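You operate a simulated robot arm through the tools that you are given. There is no shell and no other tool.

Carry out the task below with a simulated two-armed robot. There is one attempt and no reset: what you move stays moved.

JOB
Set the air to the card's pressure and press the loose cap home.
Fine: air valve on; use the capping press; sled back in the middle; spill nothing.

Only the result counts: the job must be done as asked and must still hold three seconds after the hand-in. Knocking over, shifting, dropping, spilling or breaking anything else fails it. Lids that push on must go on centred and level and be pressed home; caps that screw on are set level and turned clockwise until they are tight.

ROBOT AND FRAMES
Two 6-joint arms with two-finger grippers on one trunk that stands fixed in place. Base frame: the origin is at the foot of the trunk, x ahead of it, y to its left, z up; the work surface is at about z = 784. Readings come in mm, rad, newtons and seconds.
The left shoulder is at [30, 178, 1063], the right one opposite. With the tool pointing down near the work surface each hand reaches from about 540 to 800 mm from the base axis, measured 20 degrees to its own side. Payload 2.54 kg a hand.
The tool frame of a hand sits at the grasp point between the pads (the TCP): z along the fingers, y along the line on which they close. The tips reach 30 mm beyond it. Largest opening 116 mm; the body of the gripper starts 95 mm behind the TCP.
Orientation is that of the tool frame in the base frame, as a unit quaternion [w, x, y, z]. With the fingers straight down and closing along the base's y, the tool's x points along the base's -x, its y along +y and its z along -z.

CONTROLS
- The arms move only by the tool send_rows. It takes "left_targets", "right_targets" or both (then of equal length, played together; a hand with none holds still); each is a list of rows, each a list of 7 numbers: the turn, a rotation vector about the tool's x, y, z in rad, then the shift along the tool's x, y, z in cm, then the opening, from 0 (shut) to 1 (fully open). In form: [[ax, ay, az, tx, ty, tz, grip], ...]. A call has 1 to 20 rows; each row is the pose to reach, as a shift and turn from the pose commanded when the call began, along the tool's axes at that moment. Each row takes 0.2 s and may step no farther than 50 mm and 0.15 rad from the row before; otherwise, or with a gripper value out of range, the whole call is refused. A pose out of reach is approached as far as the arm can. The call stops where the force on the tool passes 40 N (or 10 N more than at its start, if that is more) or the arm is blocked; 0.2 s more then pass. Each finger travels about 153 mm/s and halts on what it meets, pressing with about 23 N; the grip force reading is that of the motor and also rises with nothing between the fingers. The clock runs only during rows and for 0.2 s after the last one: add rows that repeat a pose to give the fingers time. It gives the time, the measured TCP pose, the force on the tool (base axes), the opening and the grip force at its end, in the units of the frame above (readings bear some noise), with the torque about the TCP (base axes, N m) and any sound that the robot's microphone picked up.
- Cameras (640 x 400 px; columns grow to the right, rows downward): "scene" is now at [29.9, 16.6, 1770]; the picture's right is [0.08, -1.00, 0.00], its down [-0.82, -0.07, -0.57] and it looks along [0.57, 0.05, -0.82] (base axes); focal length 350 px, centre (320, 200). "left" rides on the left gripper at [69, 15, -122] in its tool frame; the picture's right is [-0.22, 0.98, 0.00], its down [-0.83, -0.18, -0.53] and it looks along [-0.52, -0.11, 0.85] (tool axes); focal length 251 px, centre (320, 200). "right" rides on the right gripper at [69, -15, -122] in its tool frame; the picture's right is [0.22, 0.98, 0.00], its down [-0.83, 0.18, -0.53] and it looks along [-0.52, 0.11, 0.85] (tool axes); focal length 251 px, centre (320, 200).
- snapshot(camera): a new picture of that camera. The clock stands still meanwhile.
- move_column(by): slides the trunk up (or, below 0, down) by that many mm; the arms and the scene camera ride with it, the base frame stays. It gives what a move gives, with no picture.
- head_to(pan, tilt): turns the head with the scene camera to pan (to the left, within 2.496 rad either way) and tilt (down, from -0.506 to 1.204), counted from straight ahead of the robot. It gives what a move gives.
- probe_pixels(camera, pixels): for up to 12 pixels [column, row] of the newest picture of that camera ("zoom" is the newest enlarged one), the place [x, y, z] in the base frame of the surface seen there, good to about 3 mm, but the place of the scene camera against the robot may be out by one fixed shift of up to 25 mm in any direction. The clock stands still meanwhile.
- close_up(camera, box): a new picture of the part [left, top, right, bottom] of that camera's present view, enlarged. The clock stands still meanwhile.
- hand_in(): hands the job in; it is judged then, once.

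Unless the task says otherwise, let go and move clear before handing in.

The tools are called after "Request:" as a command line: name --argument value ..., lists and objects as JSON in quotes. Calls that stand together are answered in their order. send_rows: Moves the arms, as the interface text tells. Its arguments: {"type":"object","properties":{"left_targets":{"type":"array"},"right_targets":{"type":"array"}},"required":[]} The other tools are called the same way: move_column (by) slides the trunk up or down; head_to (pan, tilt) turns the head that bears the scene camera; snapshot (camera) takes a picture; probe_pixels (camera, pixels) gives the place of the surface under pixels of a picture; close_up (camera, box) takes an enlarged picture of a part of a camera's view; hand_in () hands the job in.

At the start:

```text
time_s: 0.0
left_position: [499.3, 337.0, 1184.4]
left_tool_rot: [0.0, -0.001, 1.0, 0.0]
left_force: [-0.1, -0.4, -0.7]
left_moment: [0.0, 0.04, -0.02]
left_opening: 116.1
left_grip_force: 0.0
right_position: [462.4, -111.9, 1172.2]
right_tool_rot: [0.001, -0.001, 1.0, 0.0]
right_force: [0.9, -0.5, -0.2]
right_moment: [0.01, 0.0, 0.02]
right_opening: 115.8
right_grip_force: 0.0
trunk travel left (down, up): [-275.0, 265.0]
head pan, tilt: [0.084, 0.963]
```

scene: 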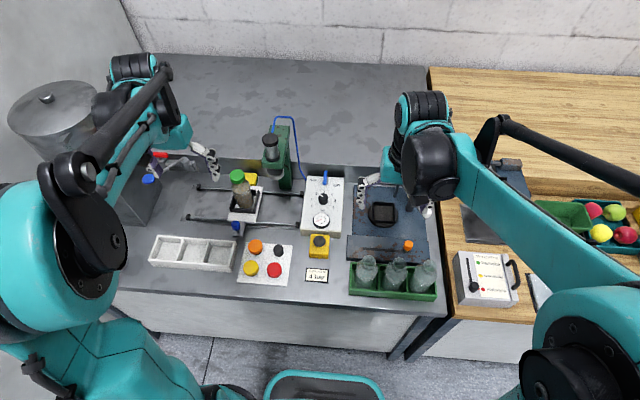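
right: 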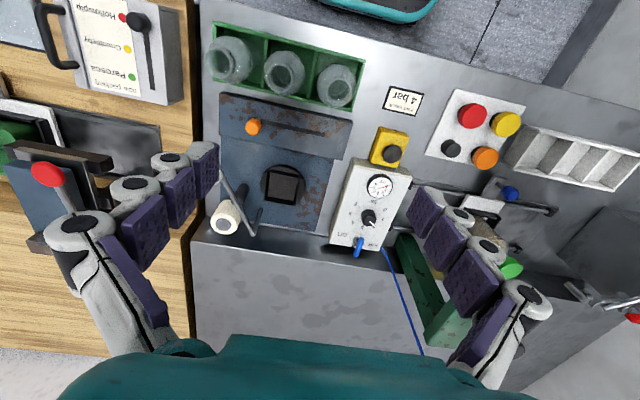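
left: 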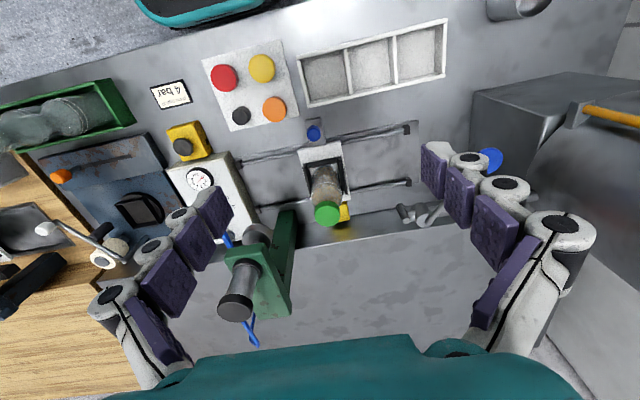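

The scene shows a sled with a green-capped bottle near (242,190), a green press near (278,165), an air panel near (322,205) with gauge and valve, and a card "4 bar" near (316,275). I'll zoom in on these before moving.

Request:
close_up --camera "scene" --box '[170, 110, 350, 240]'

Request:
close_up --camera "scene" --box '[290, 165, 370, 290]'

Request:
close_up --camera "right" --box '[320, 60, 560, 260]'

Request:
close_up --camera "left" --box '[140, 60, 440, 340]'

```text
3.08 times, centred on (260, 175) of scene
```

zoom: 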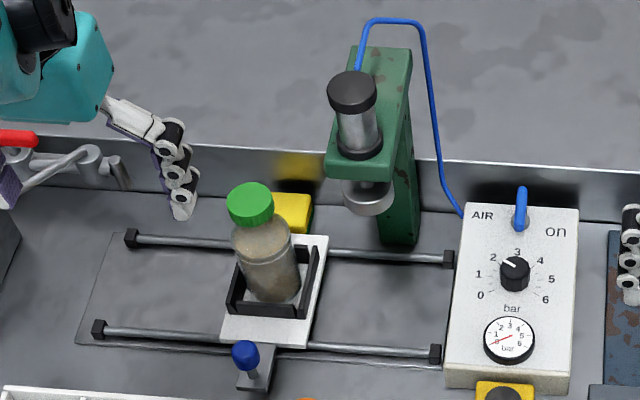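

```text
3.20 times, centred on (330, 228) of scene
```

zoom: 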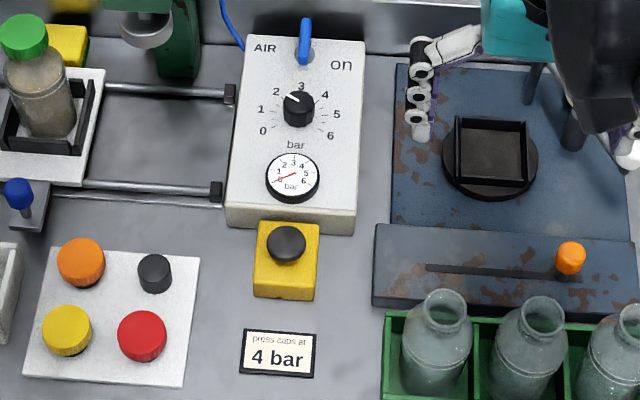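

```text
2.00 times, centred on (440, 160) of right
```

zoom: 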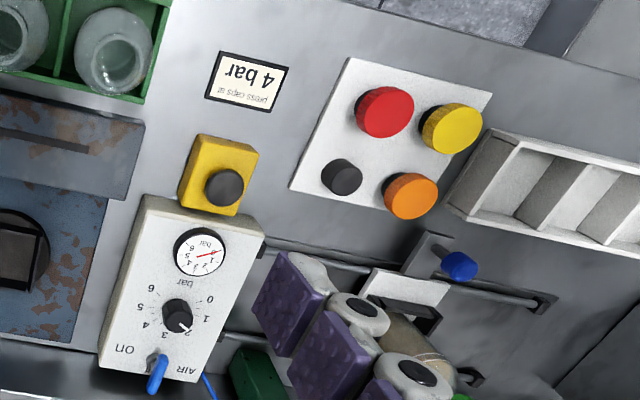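

```text
1.43 times, centred on (290, 200) of left
```

zoom: 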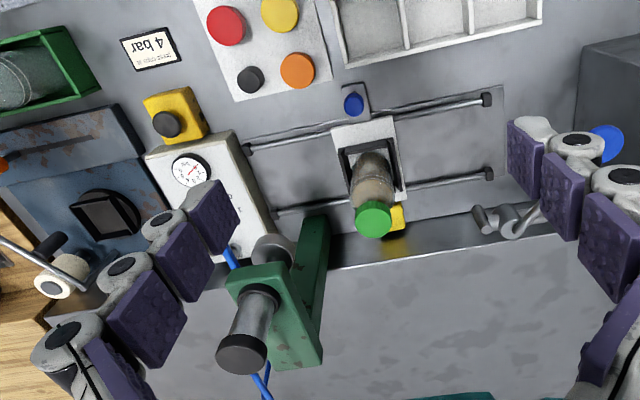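

The card reads 4 bar, the regulator knob points at about 2, the gauge is near 0, and the air lever points away from "on". I'll probe the key points in the scene and right-hand views to get positions and find the scene camera's shift.

Request:
close_up --camera "scene" --box '[170, 110, 350, 240]'

Request:
probe_pixels --camera "zoom" --pixels '[[250, 195], [297, 205], [352, 90], [368, 195], [515, 262], [521, 190], [521, 222], [509, 340], [245, 350], [132, 238], [450, 258], [435, 355]]'

Request:
close_up --camera "right" --box '[320, 60, 560, 260]'

Request:
probe_pixels --camera "zoom" --pixels '[[224, 187], [205, 160], [200, 250], [176, 312], [157, 375], [161, 355], [460, 266], [130, 350], [250, 75], [384, 108], [341, 175], [409, 193]]'

```text
3.08 times, centred on (260, 175) of scene
```

zoom: 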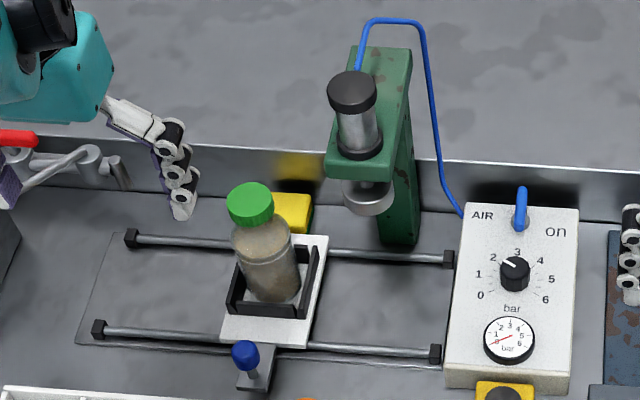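

```text
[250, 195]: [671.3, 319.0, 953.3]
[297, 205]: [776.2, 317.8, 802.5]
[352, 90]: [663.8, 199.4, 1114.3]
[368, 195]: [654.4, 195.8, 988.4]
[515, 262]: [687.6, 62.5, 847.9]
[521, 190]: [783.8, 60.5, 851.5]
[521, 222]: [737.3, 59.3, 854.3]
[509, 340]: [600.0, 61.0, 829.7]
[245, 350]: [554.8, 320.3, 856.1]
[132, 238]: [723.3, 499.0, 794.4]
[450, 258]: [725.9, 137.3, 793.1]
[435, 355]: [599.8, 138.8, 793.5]
```

```text
2.00 times, centred on (440, 160) of right
```

zoom: 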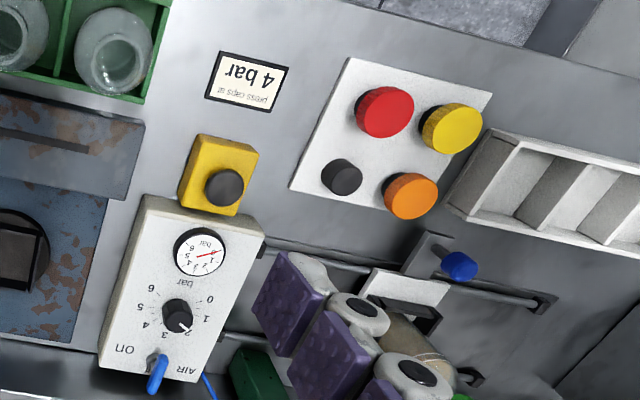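

```text
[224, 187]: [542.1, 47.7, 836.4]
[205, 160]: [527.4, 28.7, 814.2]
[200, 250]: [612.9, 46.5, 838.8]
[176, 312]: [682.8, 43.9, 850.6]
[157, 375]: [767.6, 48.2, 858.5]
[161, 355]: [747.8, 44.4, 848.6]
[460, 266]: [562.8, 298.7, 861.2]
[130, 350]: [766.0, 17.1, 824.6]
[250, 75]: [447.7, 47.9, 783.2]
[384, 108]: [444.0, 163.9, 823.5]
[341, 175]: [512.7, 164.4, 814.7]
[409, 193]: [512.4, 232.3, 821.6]
```

The right-hand view puts the knob at about [683,44,851] against [688,62,848] from the scene, so the scene shift is about 18 mm in y. I'll zoom harder on the gauge, the lever, and the yellow block behind the bottle.

Request:
close_up --camera "right" --box '[355, 160, 415, 198]'

Request:
close_up --camera "right" --box '[330, 195, 410, 260]'

Request:
close_up --camera "scene" --box '[300, 155, 350, 235]'

Request:
close_up --camera "left" --box '[290, 100, 430, 240]'

Request:
close_up --camera "scene" --box '[220, 155, 280, 245]'

```text
10.53 times, centred on (385, 179) of right
```

zoom: 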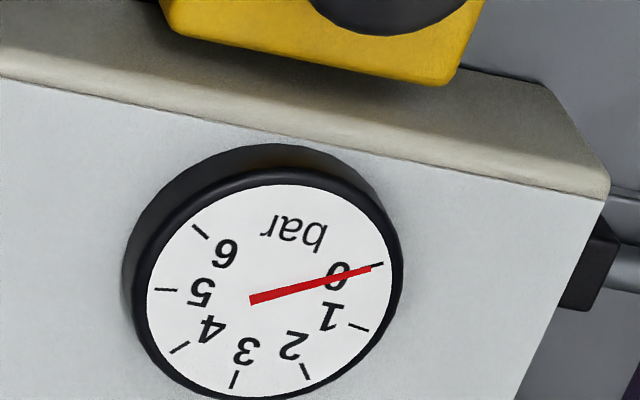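

```text
6.15 times, centred on (370, 228) of right
```

zoom: 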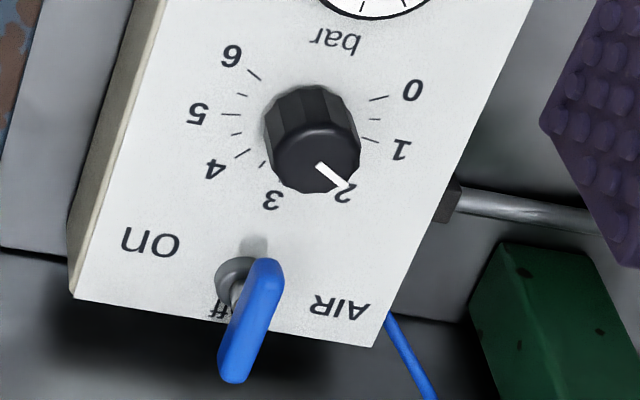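

```text
5.00 times, centred on (325, 195) of scene
```

zoom: 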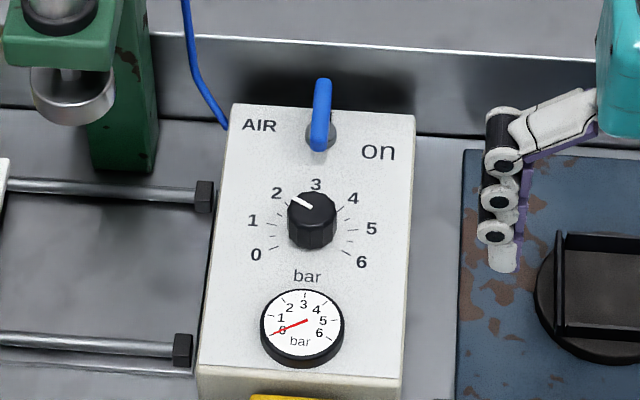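

```text
2.86 times, centred on (360, 170) of left
```

zoom: 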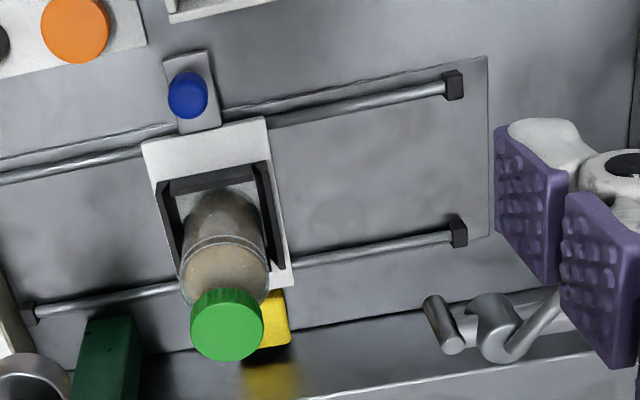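

```text
4.44 times, centred on (250, 200) of scene
```

zoom: 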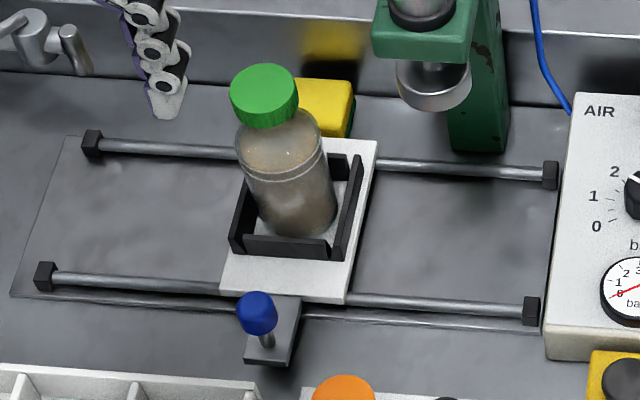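

The gauge reads exactly 0 and "off" is printed under the blue lever, so the air is off and needs a clockwise quarter turn. I'll move the left hand to the left to see the yellow block hidden behind the bottle.

Request:
send_rows --left_targets '[[0, 0, 0, 0, 4, 0, 1], [0, 0, 0, 0, 8, 0, 1], [0, 0, 0, 0, 12, 0, 1], [0, 0, 0, 0, 12, 0, 1]]'

Request:
snapshot --camera "left"

Request:
snapshot --camera "scene"

```text
time_s: 1.0
left_position: [499.0, 457.5, 1185.7]
left_tool_rot: [0.0, 0.0, 1.0, 0.001]
left_force: [-0.5, -0.7, 0.2]
left_moment: [0.05, 0.03, -0.03]
left_opening: 115.8
left_grip_force: 0.1
right_position: [462.1, -112.6, 1171.8]
right_tool_rot: [0.0, 0.0, 1.0, -0.001]
right_force: [-1.0, -0.7, -0.2]
right_moment: [0.04, -0.02, -0.02]
right_opening: 116.1
right_grip_force: 0.1
trunk travel left (down, up): [-275.0, 265.0]
head pan, tilt: [0.084, 0.963]
```

```text
taken
```

left: 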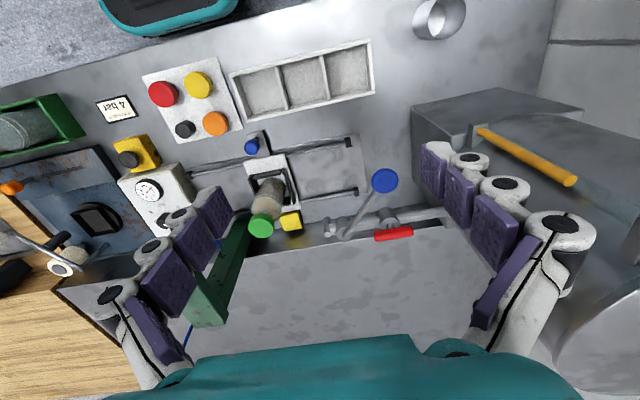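

```text
taken
```

scene: 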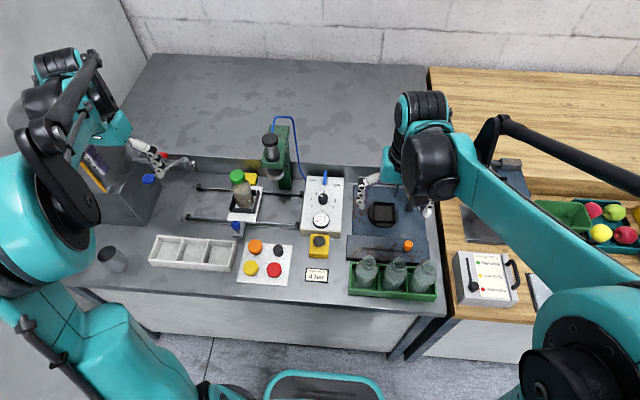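

Request:
close_up --camera "left" --box '[200, 120, 380, 250]'

Request:
probe_pixels --camera "zoom" --pixels '[[325, 350], [330, 370], [215, 360], [180, 95], [250, 160], [310, 300], [245, 290], [200, 150], [525, 78], [560, 250], [480, 370], [350, 385]]'

Request:
close_up --camera "left" --box '[235, 170, 325, 245]'

```text
3.08 times, centred on (290, 185) of left
```

zoom: 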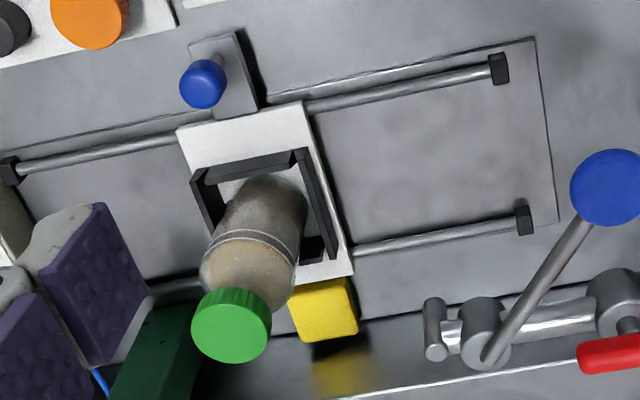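

```text
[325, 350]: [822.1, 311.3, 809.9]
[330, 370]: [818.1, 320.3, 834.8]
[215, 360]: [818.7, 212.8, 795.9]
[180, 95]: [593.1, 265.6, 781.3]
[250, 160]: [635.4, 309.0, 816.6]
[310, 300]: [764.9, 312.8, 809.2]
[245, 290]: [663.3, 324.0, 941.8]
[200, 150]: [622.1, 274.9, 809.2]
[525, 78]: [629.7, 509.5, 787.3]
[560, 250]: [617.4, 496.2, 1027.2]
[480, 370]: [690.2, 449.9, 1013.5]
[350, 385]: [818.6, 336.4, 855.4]
```

```text
5.33 times, centred on (280, 208) of left
```

zoom: 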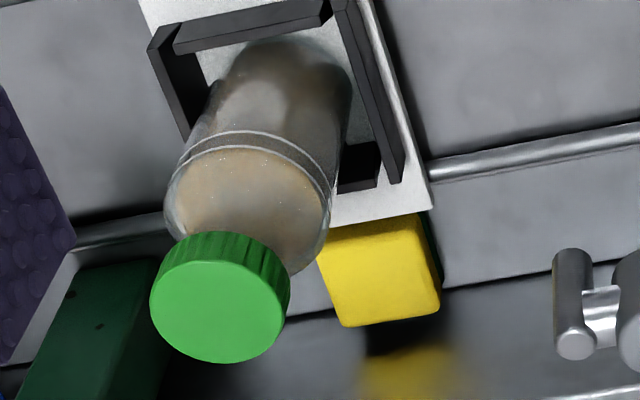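

The yellow block at [765,313,809] is plain, with no button visible, so it looks like a stop or mark at the middle. Next I'll probe the lever, knob and button precisely in an enlarged right-hand view.

Request:
close_up --camera "right" --box '[330, 195, 410, 260]'

Request:
probe_pixels --camera "zoom" --pixels '[[262, 268], [250, 320], [232, 370], [240, 275], [310, 150], [345, 180], [310, 110], [200, 210], [110, 280], [340, 320], [120, 150], [400, 200]]'

Request:
close_up --camera "right" --box '[350, 115, 420, 205]'

Request:
probe_pixels --camera "zoom" --pixels '[[320, 170], [290, 170], [350, 175], [320, 150], [320, 190], [270, 120], [300, 300], [200, 260], [320, 245]]'

```text
6.15 times, centred on (370, 228) of right
```

zoom: 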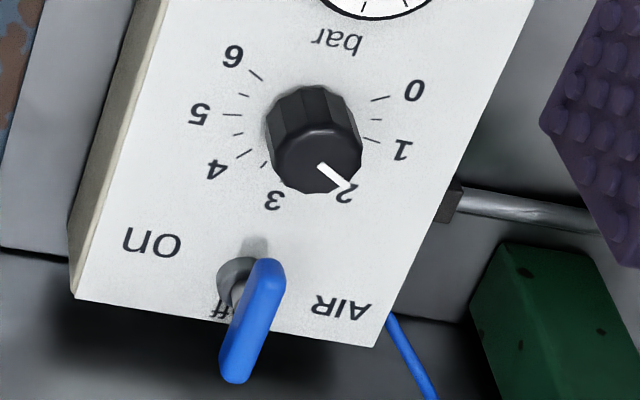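

```text
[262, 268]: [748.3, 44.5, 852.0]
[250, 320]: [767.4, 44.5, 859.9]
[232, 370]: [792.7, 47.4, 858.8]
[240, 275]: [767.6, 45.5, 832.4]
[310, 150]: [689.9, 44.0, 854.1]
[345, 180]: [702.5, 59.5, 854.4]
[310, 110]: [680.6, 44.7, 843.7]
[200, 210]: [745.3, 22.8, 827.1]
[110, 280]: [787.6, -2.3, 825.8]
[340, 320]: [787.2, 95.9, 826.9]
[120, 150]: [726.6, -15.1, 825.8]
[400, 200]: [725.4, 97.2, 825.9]
```

```text
4.44 times, centred on (385, 160) of right
```

zoom: 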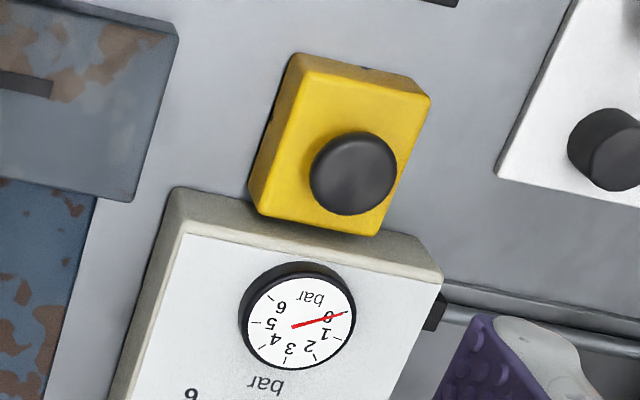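

```text
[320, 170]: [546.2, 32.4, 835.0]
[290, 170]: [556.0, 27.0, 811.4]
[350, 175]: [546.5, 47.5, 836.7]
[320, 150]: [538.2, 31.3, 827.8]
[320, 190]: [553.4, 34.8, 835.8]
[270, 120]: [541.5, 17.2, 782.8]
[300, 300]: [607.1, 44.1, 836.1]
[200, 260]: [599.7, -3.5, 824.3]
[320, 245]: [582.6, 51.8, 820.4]
```

Panel top is z≈826, the lever bar runs x≈748–795 at y≈45, z≈855, with the knob top at [690,44,854] and the black button top at [547,40,836]. I'll bring the right hand closer to see the lever's pivot.

Request:
send_rows --right_targets '[[0, 0, 0, -2.8, 1.0, 2.4, 1], [0, 0, 0, -5.6, 2.0, 4.8, 1], [0, 0, 0, -8.4, 3.0, 7.2, 1], [0, 0, 0, -11.2, 4.0, 9.6, 1], [0, 0, 0, -14.0, 5.0, 12.0, 1], [0, 0, 0, -14.0, 5.0, 12.0, 1]]'

Request:
snapshot --camera "right"

```text
time_s: 2.4
left_position: [497.4, 457.4, 1184.9]
left_tool_rot: [0.0, -0.001, 1.0, 0.0]
left_force: [-0.6, -0.9, 0.4]
left_moment: [0.05, -0.03, 0.01]
left_opening: 116.3
left_grip_force: 0.1
right_position: [601.0, -61.1, 1053.1]
right_tool_rot: [0.0, -0.001, 1.0, 0.0]
right_force: [-0.2, -0.6, -0.8]
right_moment: [0.01, -0.01, 0.01]
right_opening: 115.9
right_grip_force: 0.1
trunk travel left (down, up): [-275.0, 265.0]
head pan, tilt: [0.084, 0.963]
```

```text
taken
```

right: 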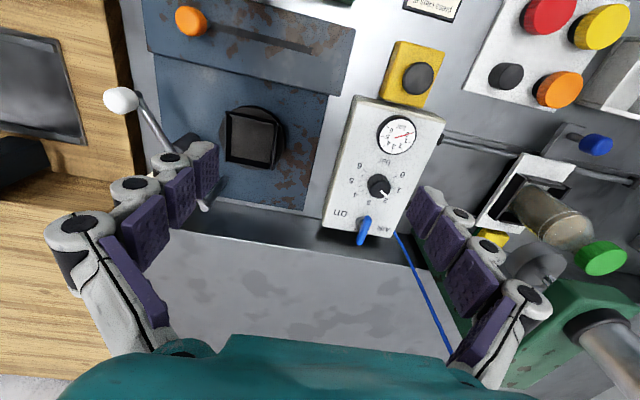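

Request:
close_up --camera "right" --box '[315, 160, 415, 255]'

Request:
probe_pixels --camera "zoom" --pixels '[[213, 240], [205, 290], [190, 335], [225, 250], [190, 260], [268, 110], [290, 135], [240, 110], [268, 80], [120, 250], [60, 390], [400, 370]]'

Request:
close_up --camera "right" --box '[470, 130, 640, 310]'

Request:
probe_pixels --camera "zoom" --pixels '[[80, 220], [60, 235], [440, 260], [410, 280], [380, 300], [260, 150], [170, 230], [180, 390], [420, 60], [380, 60], [120, 140], [480, 330]]'

```text
4.21 times, centred on (365, 208) of right
```

zoom: 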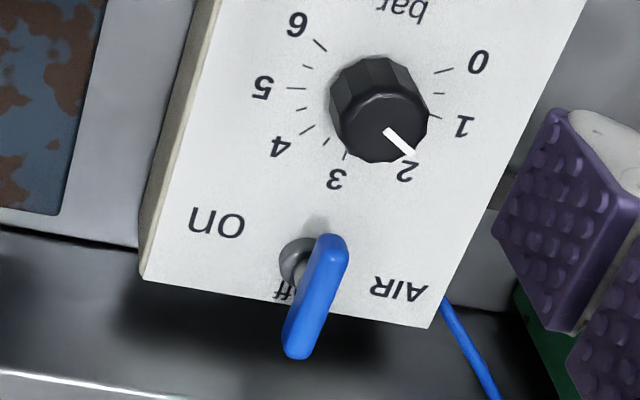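

```text
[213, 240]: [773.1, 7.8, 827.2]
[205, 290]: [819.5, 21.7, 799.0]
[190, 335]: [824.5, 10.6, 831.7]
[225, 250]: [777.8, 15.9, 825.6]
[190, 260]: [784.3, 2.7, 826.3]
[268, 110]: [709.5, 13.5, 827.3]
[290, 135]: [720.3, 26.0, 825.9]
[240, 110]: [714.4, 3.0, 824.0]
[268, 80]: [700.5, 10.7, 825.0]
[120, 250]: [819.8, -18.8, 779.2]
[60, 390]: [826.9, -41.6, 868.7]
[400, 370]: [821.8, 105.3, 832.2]
```

```text
2.22 times, centred on (555, 220) of right
```

zoom: 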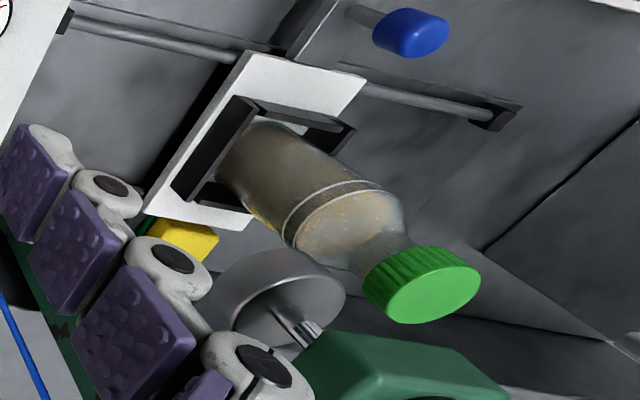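

```text
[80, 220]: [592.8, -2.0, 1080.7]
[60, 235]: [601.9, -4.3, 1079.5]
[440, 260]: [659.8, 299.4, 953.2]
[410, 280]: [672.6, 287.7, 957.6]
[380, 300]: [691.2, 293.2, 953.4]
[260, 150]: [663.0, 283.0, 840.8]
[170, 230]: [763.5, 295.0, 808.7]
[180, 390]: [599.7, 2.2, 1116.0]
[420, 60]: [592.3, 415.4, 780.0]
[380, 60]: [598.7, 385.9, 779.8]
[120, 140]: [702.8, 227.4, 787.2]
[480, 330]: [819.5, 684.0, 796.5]
```

I missed the lever with those pixels; in the enlarged view it runs from (335,245) to (297,350) with the boss at (295,262). I'll probe those.

Request:
close_up --camera "right" --box '[315, 160, 415, 255]'

Request:
probe_pixels --camera "zoom" --pixels '[[333, 245], [320, 290], [297, 345], [295, 262], [290, 250], [378, 135], [400, 145], [355, 135], [420, 120], [380, 70], [300, 280], [340, 70]]'

Request:
probe_pixels --camera "zoom" --pixels '[[325, 270], [310, 320], [342, 255], [305, 355], [278, 262], [378, 155], [340, 120]]'

```text
4.21 times, centred on (365, 208) of right
```

zoom: 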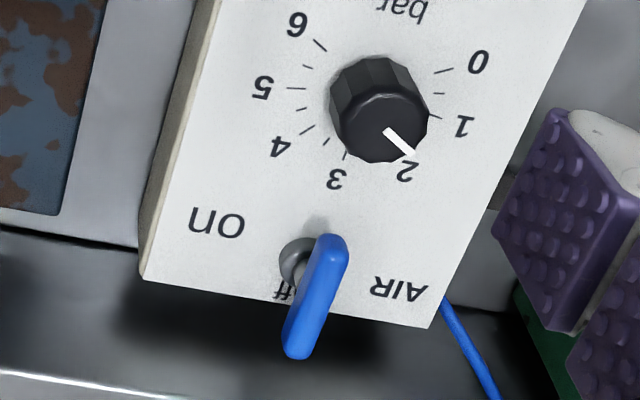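

```text
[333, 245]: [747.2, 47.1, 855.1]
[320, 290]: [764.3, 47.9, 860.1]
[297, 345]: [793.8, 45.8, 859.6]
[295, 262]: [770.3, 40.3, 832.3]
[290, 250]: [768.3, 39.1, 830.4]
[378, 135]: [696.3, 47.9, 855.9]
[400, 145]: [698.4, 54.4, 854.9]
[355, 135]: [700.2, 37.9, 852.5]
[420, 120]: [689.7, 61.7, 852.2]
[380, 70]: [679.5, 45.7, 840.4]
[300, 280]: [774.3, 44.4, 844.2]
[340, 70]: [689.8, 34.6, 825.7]
```

```text
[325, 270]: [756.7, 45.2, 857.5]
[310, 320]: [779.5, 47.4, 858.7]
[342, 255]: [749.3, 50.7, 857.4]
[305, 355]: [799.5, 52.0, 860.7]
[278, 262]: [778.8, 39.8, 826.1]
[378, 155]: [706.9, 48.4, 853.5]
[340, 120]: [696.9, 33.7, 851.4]
```

The lever bar spans x≈746–800 at y≈41–52, z≈846–860, and pivots at about [771,45]; pushing its near end toward +y turns it clockwise to "on". I'll check the press and hose positions, then tilt the right hand forward and close it.

Request:
close_up --camera "scene" --box '[240, 105, 330, 195]'

Request:
probe_pixels --camera "zoom" --pixels '[[345, 60], [350, 110], [360, 200], [365, 270], [380, 50], [385, 130], [400, 230], [255, 160], [200, 120], [215, 85], [300, 110], [240, 240]]'

Request:
send_rows --right_targets '[[0, -0.15, 0, 0, 0, 0, 0.5], [0, -0.3, 0, 0, 0, 0, 0], [0, -0.45, 0, 0, 0, 0, 0], [0, -0.45, 0, 0, 0, 0, 0], [0, -0.45, 0, 0, 0, 0, 0]]'

```text
4.44 times, centred on (285, 150) of scene
```

zoom: 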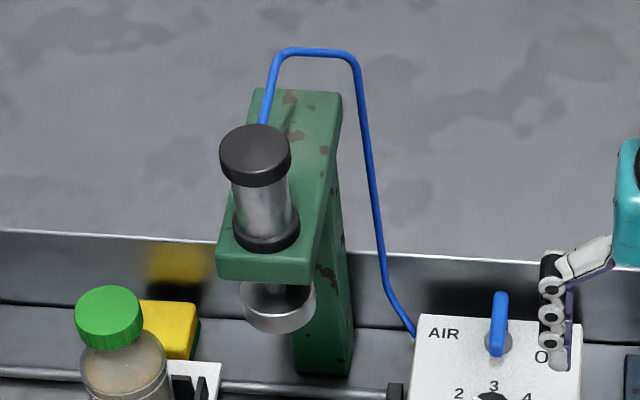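

```text
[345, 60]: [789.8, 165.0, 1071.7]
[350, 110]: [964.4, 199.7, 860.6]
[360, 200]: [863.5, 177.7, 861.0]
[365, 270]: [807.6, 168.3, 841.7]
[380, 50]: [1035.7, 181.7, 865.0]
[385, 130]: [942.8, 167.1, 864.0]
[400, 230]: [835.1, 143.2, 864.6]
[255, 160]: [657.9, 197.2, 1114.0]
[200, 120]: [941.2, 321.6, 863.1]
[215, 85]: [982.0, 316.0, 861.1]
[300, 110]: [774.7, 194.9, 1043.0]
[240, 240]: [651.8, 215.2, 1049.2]
```

```text
time_s: 3.6
left_position: [498.1, 459.0, 1184.7]
left_tool_rot: [0.0, 0.001, 1.0, 0.001]
left_force: [-0.3, -1.0, -0.3]
left_moment: [0.02, -0.01, 0.01]
left_opening: 115.9
left_grip_force: 0.0
right_position: [602.9, -62.1, 1052.9]
right_tool_rot: [0.223, 0.0, 0.975, 0.0]
right_force: [-0.4, -0.5, -0.2]
right_moment: [0.0, -0.02, -0.01]
right_opening: 0.4
right_grip_force: 22.7
trunk travel left (down, up): [-275.0, 265.0]
head pan, tilt: [0.084, 0.963]
```

The tilt took and the fingers are shut. I'll move to a spot above the lever's near end, at about [732,22,930].

Request:
send_rows --right_targets '[[0, 0, 0, -1.27, 1.68, 3.35, 0], [0, 0, 0, -2.54, 3.36, 6.7, 0], [0, 0, 0, -3.81, 5.04, 10.05, 0], [0, 0, 0, -5.08, 6.72, 13.4, 0], [0, 0, 0, -6.35, 8.4, 16.7, 0], [0, 0, 0, -6.35, 8.4, 16.7, 0]]'

Request:
snapshot --camera "right"

Request:
close_up --camera "scene" --box '[230, 100, 430, 260]'

```text
time_s: 5.0
left_position: [497.7, 456.3, 1184.6]
left_tool_rot: [0.001, -0.001, 1.0, 0.0]
left_force: [-0.2, 0.9, 0.9]
left_moment: [0.0, -0.02, 0.0]
left_opening: 116.1
left_grip_force: 0.1
right_position: [731.6, 21.9, 927.5]
right_tool_rot: [0.224, 0.0, 0.975, 0.0]
right_force: [-0.8, 1.2, -0.1]
right_moment: [-0.01, -0.01, 0.01]
right_opening: 0.3
right_grip_force: 23.3
trunk travel left (down, up): [-275.0, 265.0]
head pan, tilt: [0.084, 0.963]
```

```text
taken
```

right: 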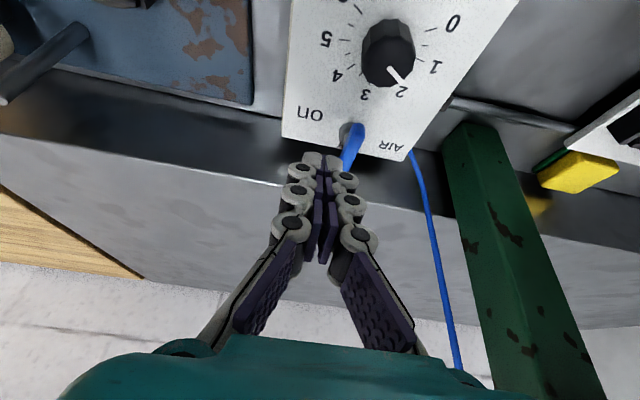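

```text
2.50 times, centred on (330, 180) of scene
```

zoom: 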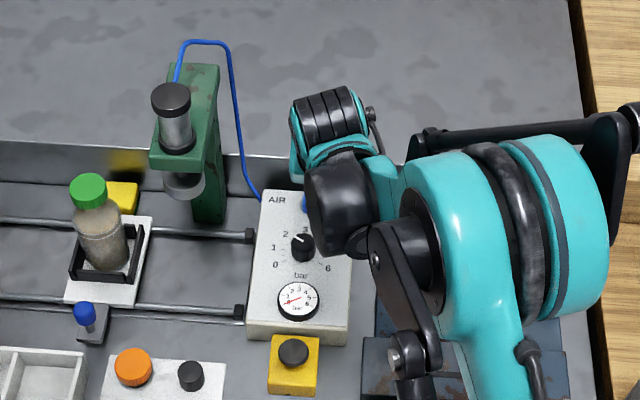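

The fingertips are just short of the lever in the right view, tips at about (322,160) and lever at (350,150). I'll zoom and probe the tips against the lever before going down.

Request:
close_up --camera "right" --box '[270, 100, 390, 220]'

Request:
probe_pixels --camera "zoom" --pixels '[[200, 190], [250, 190], [160, 200], [160, 280], [285, 270], [235, 230], [305, 110], [300, 170], [280, 90], [310, 85], [262, 110], [290, 200]]'

```text
3.33 times, centred on (330, 160) of right
```

zoom: 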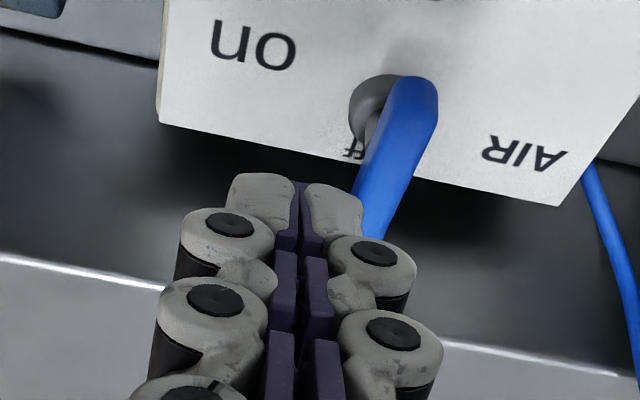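

```text
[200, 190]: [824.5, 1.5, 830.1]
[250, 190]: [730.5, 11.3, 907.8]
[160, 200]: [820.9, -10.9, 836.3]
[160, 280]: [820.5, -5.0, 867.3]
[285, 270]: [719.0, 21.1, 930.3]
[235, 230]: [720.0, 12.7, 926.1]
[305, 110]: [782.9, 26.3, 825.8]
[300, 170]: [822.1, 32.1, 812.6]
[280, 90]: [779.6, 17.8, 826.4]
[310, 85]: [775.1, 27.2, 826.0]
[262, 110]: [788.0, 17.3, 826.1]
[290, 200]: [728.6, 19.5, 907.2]
```

Fingertip pair is about 28 mm wide (y≈8–36) and clear of the lever. I'll shift 6 mm to the right and lower to tip height z≈842 beside the lever's near end.

Request:
send_rows --right_targets '[[0, 0, 0, 0.6, -0.6, 1.2, 0], [0, 0, 0, 1.3, -0.6, 2.7, 0], [0, 0, 0, 2.0, -0.6, 4.1, 0], [0, 0, 0, 2.54, -0.6, 5.27, 0], [0, 0, 0, 2.54, -0.6, 5.27, 0]]'

Request:
close_up --camera "right" --box '[250, 90, 410, 220]'

```text
time_s: 6.2
left_position: [497.8, 457.3, 1184.1]
left_tool_rot: [0.0, -0.001, 1.0, 0.0]
left_force: [0.6, 0.0, 0.3]
left_moment: [-0.01, 0.01, -0.01]
left_opening: 116.1
left_grip_force: 0.0
right_position: [731.5, 16.3, 870.5]
right_tool_rot: [0.224, 0.0, 0.975, 0.0]
right_force: [0.1, 0.3, 0.5]
right_moment: [-0.01, 0.01, 0.0]
right_opening: 0.0
right_grip_force: 23.4
trunk travel left (down, up): [-275.0, 265.0]
head pan, tilt: [0.084, 0.963]
```

```text
3.08 times, centred on (330, 155) of right
```

zoom: 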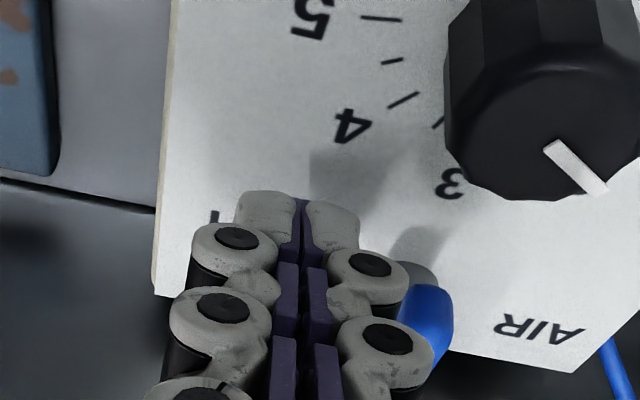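

The fingers sit just right of the lever's near end (lever tip visible at (430,290)). I'll sweep them in an arc toward +y to turn the lever clockwise.

Request:
send_rows --right_targets '[[0, 0, 0, 0, 0.5, 0, 0], [0, 0, 0, 0, 1.0, 0, 0], [0, 0, 0, 0, 1.5, 0, 0], [0, 0, 0, 0, 2.0, 0, 0], [0, 0, 0, -0.18, 2.5, 0.087, 0], [0, 0, 0, -0.405, 2.9, 0.196, 0], [0, 0, 0, -0.765, 3.2, 0.37, 0], [0, 0, 0, -0.765, 3.2, 0.37, 0]]'

Request:
snapshot --camera "right"

Request:
close_up --camera "scene" --box '[290, 165, 370, 240]'

```text
time_s: 7.5
left_position: [496.4, 457.7, 1186.5]
left_tool_rot: [0.001, 0.0, 1.0, 0.001]
left_force: [0.5, 0.7, 0.3]
left_moment: [-0.08, -0.01, 0.02]
left_opening: 115.9
left_grip_force: 0.1
right_position: [734.2, 33.3, 870.0]
right_tool_rot: [0.22, 0.004, 0.975, -0.008]
right_force: [-11.1, -24.0, 5.4]
right_moment: [-0.22, 0.07, -0.27]
right_opening: 0.0
right_grip_force: 23.0
trunk travel left (down, up): [-275.0, 265.0]
head pan, tilt: [0.084, 0.963]
stopped in row 6 (right hand): the force on the tool passed its limit at 46 N (the readings are from after the stop); the commanded pose is now the measured one
```

```text
taken
```

right: 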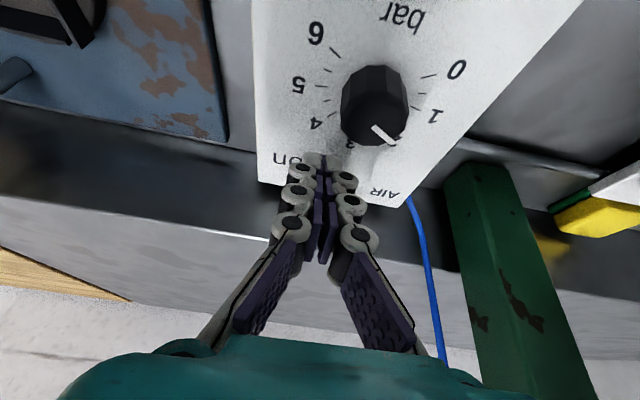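

```text
5.33 times, centred on (330, 202) of scene
```

zoom: 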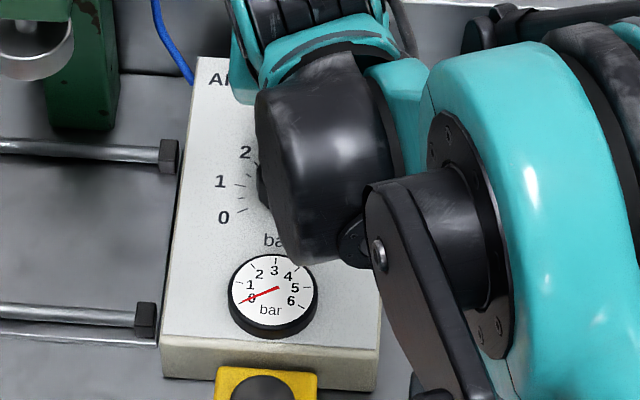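

The push stopped at 46 N at y≈33, so the lever resisted there, and it is hidden behind the fingers. I'll back off and look at its state.

Request:
send_rows --right_targets '[[0, 0, 0, 0, -0.8, 0, 0], [0, 0, 0, 0, -1.6, 0, 0], [0, 0, 0, -2.0, -2.4, -4.0, 0], [0, 0, 0, -2.0, -4.5, -4.0, 0], [0, 0, 0, -2.0, -4.5, -4.0, 0]]'

Request:
close_up --camera "right" --box '[250, 70, 450, 220]'

Request:
close_up --camera "scene" --box '[290, 155, 370, 240]'

```text
time_s: 8.7
left_position: [497.2, 458.1, 1184.9]
left_tool_rot: [0.0, -0.001, 1.0, 0.0]
left_force: [0.6, -0.3, 0.2]
left_moment: [0.01, -0.03, -0.01]
left_opening: 116.0
left_grip_force: 0.0
right_position: [734.4, -7.4, 915.2]
right_tool_rot: [0.221, 0.002, 0.975, -0.005]
right_force: [-0.1, -0.2, -0.6]
right_moment: [-0.04, -0.01, 0.04]
right_opening: 0.0
right_grip_force: 22.3
trunk travel left (down, up): [-275.0, 265.0]
head pan, tilt: [0.084, 0.963]
```

```text
2.67 times, centred on (350, 145) of right
```

zoom: 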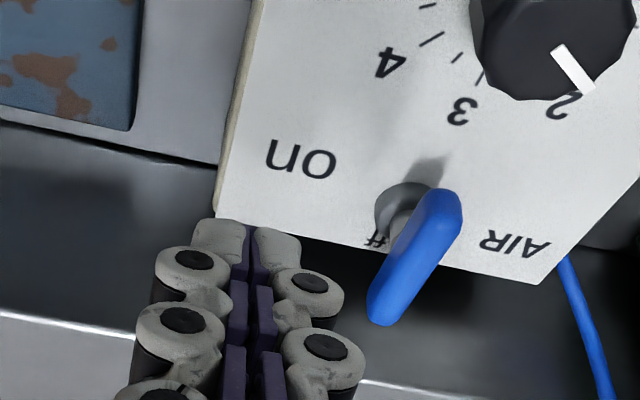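

```text
4.71 times, centred on (330, 198) of scene
```

zoom: 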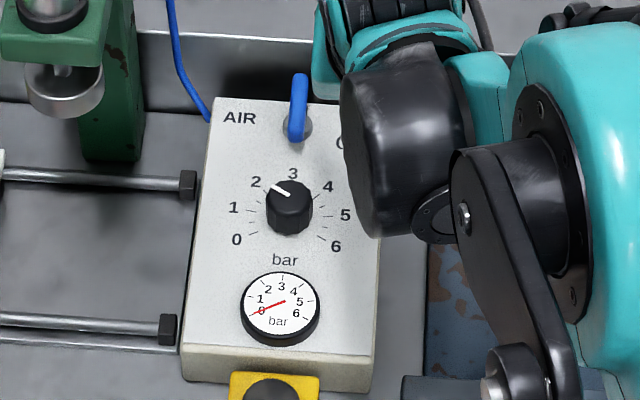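

Request:
probe_pixels --camera "zoom" --pixels '[[302, 80], [297, 138]]'

Request:
close_up --camera "right" --box '[360, 120, 440, 200]'

Request:
probe_pixels --camera "zoom" --pixels '[[268, 115], [270, 105], [220, 160], [190, 195], [150, 240], [120, 290], [100, 310], [110, 130], [150, 150], [110, 160], [255, 130], [285, 130]]'

```text
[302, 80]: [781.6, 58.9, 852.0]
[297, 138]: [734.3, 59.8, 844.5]
```

```text
5.00 times, centred on (400, 160) of right
```

zoom: 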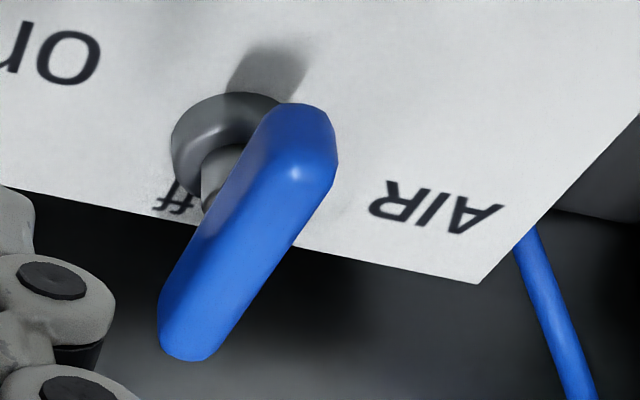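

```text
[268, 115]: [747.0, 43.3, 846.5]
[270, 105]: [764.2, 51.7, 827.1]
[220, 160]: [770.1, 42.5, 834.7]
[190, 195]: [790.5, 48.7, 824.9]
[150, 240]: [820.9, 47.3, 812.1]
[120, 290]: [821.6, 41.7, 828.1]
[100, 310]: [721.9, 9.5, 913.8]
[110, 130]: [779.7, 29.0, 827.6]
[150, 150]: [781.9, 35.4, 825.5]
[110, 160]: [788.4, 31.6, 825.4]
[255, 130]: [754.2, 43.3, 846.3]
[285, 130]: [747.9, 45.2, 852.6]
```

The push point works out to about [751,45,858], right on the lever's near end. I'll compare the lever's angle now using the same enlarged scene box as before.

Request:
close_up --camera "scene" --box '[300, 155, 350, 235]'

Request:
close_up --camera "right" --box '[360, 120, 440, 200]'

Request:
probe_pixels --camera "zoom" --pixels '[[310, 125], [290, 180], [265, 225], [240, 265], [215, 310], [195, 345], [330, 145], [290, 115], [220, 210], [185, 280], [225, 330], [300, 210]]'

```text
5.00 times, centred on (325, 195) of scene
```

zoom: 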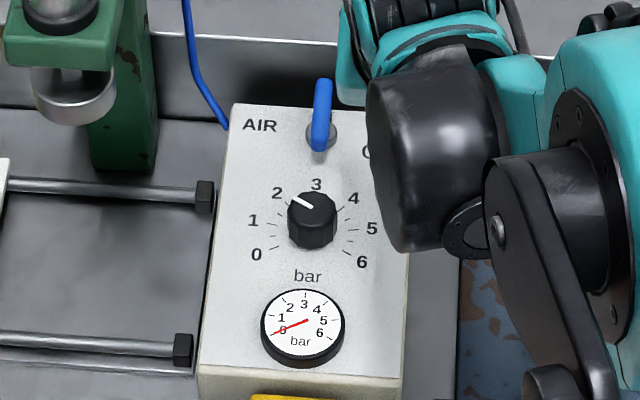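

```text
5.00 times, centred on (400, 160) of right
```

zoom: 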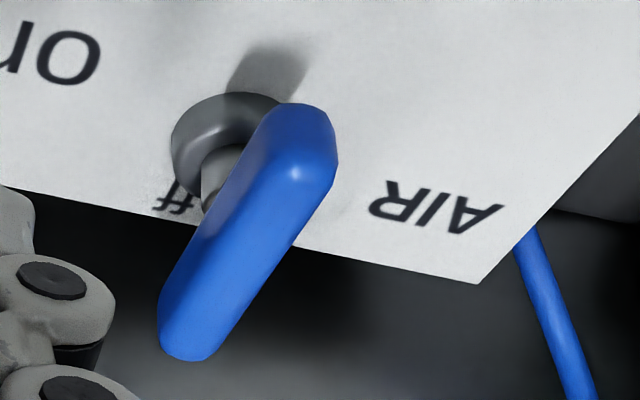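

```text
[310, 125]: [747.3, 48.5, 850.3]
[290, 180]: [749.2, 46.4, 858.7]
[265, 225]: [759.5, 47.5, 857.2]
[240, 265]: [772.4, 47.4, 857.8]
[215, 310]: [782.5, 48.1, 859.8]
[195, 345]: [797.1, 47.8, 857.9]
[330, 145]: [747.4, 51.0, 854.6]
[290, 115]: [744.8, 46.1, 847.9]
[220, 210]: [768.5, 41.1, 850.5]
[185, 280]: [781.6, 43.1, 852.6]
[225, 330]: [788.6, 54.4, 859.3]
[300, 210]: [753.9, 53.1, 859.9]
```

The lever hasn't moved at all: it still runs [747,47]–[797,48], though it took at least 0.45 N·m. I'll go back beside the near end and push slowly in small steps, watching how the force builds.

Request:
send_rows --right_targets '[[0, 0, 0, 0.0, 2.0, 0.0, 0], [0, 0, 0, 1.2, 2.3, 2.1, 0], [0, 0, 0, 2.45, 2.3, 4.26, 0], [0, 0, 0, 2.45, 2.8, 4.26, 0], [0, 0, 0, 2.45, 3.1, 4.26, 0], [0, 0, 0, 2.45, 3.3, 4.26, 0], [0, 0, 0, 2.45, 3.5, 4.26, 0], [0, 0, 0, 2.45, 3.6, 4.26, 0], [0, 0, 0, 2.45, 3.7, 4.26, 0], [0, 0, 0, 2.45, 3.7, 4.26, 0]]'

```text
time_s: 10.9
left_position: [498.6, 457.4, 1185.8]
left_tool_rot: [0.0, -0.001, 1.0, -0.001]
left_force: [-0.3, 0.1, 0.3]
left_moment: [0.03, 0.01, -0.01]
left_opening: 115.9
left_grip_force: 0.0
right_position: [731.0, 30.2, 865.6]
right_tool_rot: [0.221, 0.002, 0.975, -0.005]
right_force: [0.2, -0.3, 0.0]
right_moment: [0.01, 0.03, -0.01]
right_opening: 0.0
right_grip_force: 22.6
trunk travel left (down, up): [-275.0, 265.0]
head pan, tilt: [0.084, 0.963]
```

No contact yet at y=30. I'll continue at 1 mm per row.

Request:
send_rows --right_targets '[[0, 0, 0, 0, 0.1, 0, 0], [0, 0, 0, 0, 0.2, 0, 0], [0, 0, 0, 0, 0.3, 0, 0], [0, 0, 0, 0, 0.4, 0, 0], [0, 0, 0, 0, 0.4, 0, 0]]'

```text
time_s: 12.1
left_position: [497.9, 456.8, 1185.6]
left_tool_rot: [0.0, -0.001, 1.0, 0.0]
left_force: [0.4, -1.4, -0.2]
left_moment: [-0.02, 0.03, 0.01]
left_opening: 116.1
left_grip_force: 0.1
right_position: [731.2, 33.2, 866.6]
right_tool_rot: [0.221, 0.001, 0.975, -0.003]
right_force: [-0.9, -4.7, -0.1]
right_moment: [-0.04, 0.0, -0.01]
right_opening: 0.2
right_grip_force: 23.2
trunk travel left (down, up): [-275.0, 265.0]
head pan, tilt: [0.084, 0.963]
```

Request:
send_rows --right_targets '[[0, 0, 0, 0, 0.1, 0, 0], [0, 0, 0, 0, 0.2, 0, 0], [0, 0, 0, 0, 0.3, 0, 0], [0, 0, 0, 0, 0.3, 0, 0], [0, 0, 0, 0, 0.3, 0, 0]]'

Request:
close_up --camera "scene" --box '[300, 155, 350, 235]'

Request:
close_up --camera "right" --box '[270, 90, 410, 210]'

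```text
time_s: 13.3
left_position: [499.2, 455.1, 1186.6]
left_tool_rot: [0.0, 0.0, 1.0, 0.002]
left_force: [0.2, 0.4, 0.9]
left_moment: [-0.01, -0.03, 0.0]
left_opening: 116.0
left_grip_force: 0.0
right_position: [732.5, 34.7, 865.5]
right_tool_rot: [0.22, 0.003, 0.976, -0.004]
right_force: [-3.6, -24.1, -3.6]
right_moment: [-0.27, 0.07, -0.34]
right_opening: 0.1
right_grip_force: 22.8
trunk travel left (down, up): [-275.0, 265.0]
head pan, tilt: [0.084, 0.963]
```

```text
5.00 times, centred on (325, 195) of scene
```

zoom: 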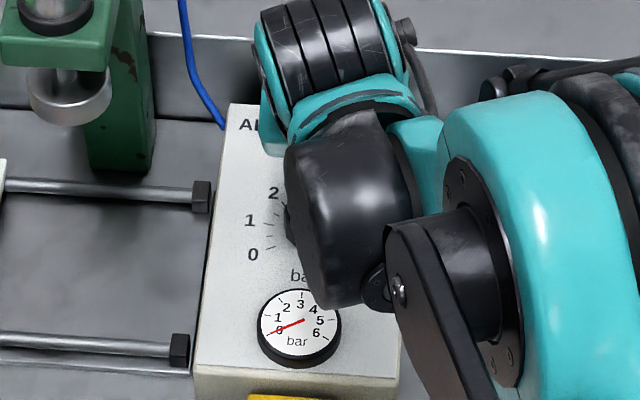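

```text
3.33 times, centred on (340, 150) of right
```

zoom: 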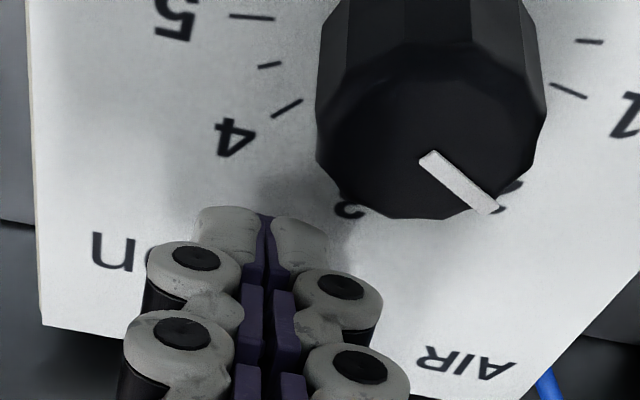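

The force is now −24 N in y acting at about [748,46,856], an arm of about 22 mm, and the lever still seems to hold. I'll keep building the push slowly.

Request:
send_rows --right_targets '[[0, 0, 0, 0, 0.1, 0, 0], [0, 0, 0, 0, 0.2, 0, 0], [0, 0, 0, 0, 0.25, 0, 0], [0, 0, 0, 0, 0.25, 0, 0]]'

```text
time_s: 14.3
left_position: [497.7, 454.4, 1186.2]
left_tool_rot: [0.001, 0.0, 1.0, 0.001]
left_force: [-0.1, 0.9, -0.7]
left_moment: [-0.01, -0.03, -0.01]
left_opening: 116.0
left_grip_force: 0.1
right_position: [731.8, 33.8, 865.7]
right_tool_rot: [0.221, 0.004, 0.975, -0.005]
right_force: [-7.8, -37.0, -2.7]
right_moment: [-0.37, 0.13, -0.53]
right_opening: 0.1
right_grip_force: 22.8
trunk travel left (down, up): [-275.0, 265.0]
head pan, tilt: [0.084, 0.963]
```

The lever holds against 37 N at a 22 mm arm (0.8 N·m) with no movement, so it is effectively blocked in that direction. I'll back off and look at the lever from closer and from another side.

Request:
send_rows --right_targets '[[0, 0, 0, 0, -0.5, 0, 0], [0, 0, 0, 0, -1.5, 0, 0], [0, 0, 0, 0, -2.5, 0, 0], [0, 0, 0, 2.0, -4.5, -2.0, 0], [0, 0, 0, 4.0, -6.5, -3.5, 0], [0, 0, 0, 4.0, -6.5, -3.5, 0]]'

Request:
snapshot --camera "right"

Request:
close_up --camera "scene" --box '[300, 155, 350, 235]'

```text
time_s: 15.7
left_position: [497.4, 458.1, 1184.5]
left_tool_rot: [0.0, -0.001, 1.0, 0.0]
left_force: [-0.3, 0.0, -0.9]
left_moment: [-0.01, 0.02, 0.02]
left_opening: 115.9
left_grip_force: 0.0
right_position: [680.0, -24.6, 880.1]
right_tool_rot: [0.22, 0.002, 0.976, -0.003]
right_force: [0.6, -0.8, -0.2]
right_moment: [0.02, -0.01, 0.01]
right_opening: 0.0
right_grip_force: 22.5
trunk travel left (down, up): [-275.0, 265.0]
head pan, tilt: [0.084, 0.963]
```

```text
taken
```

right: 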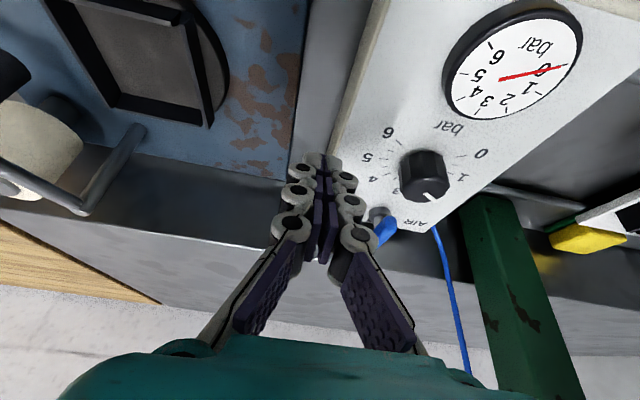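

```text
5.00 times, centred on (325, 195) of scene
```

zoom: 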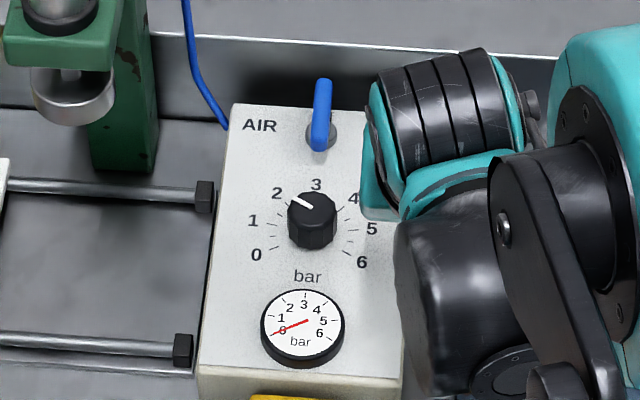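

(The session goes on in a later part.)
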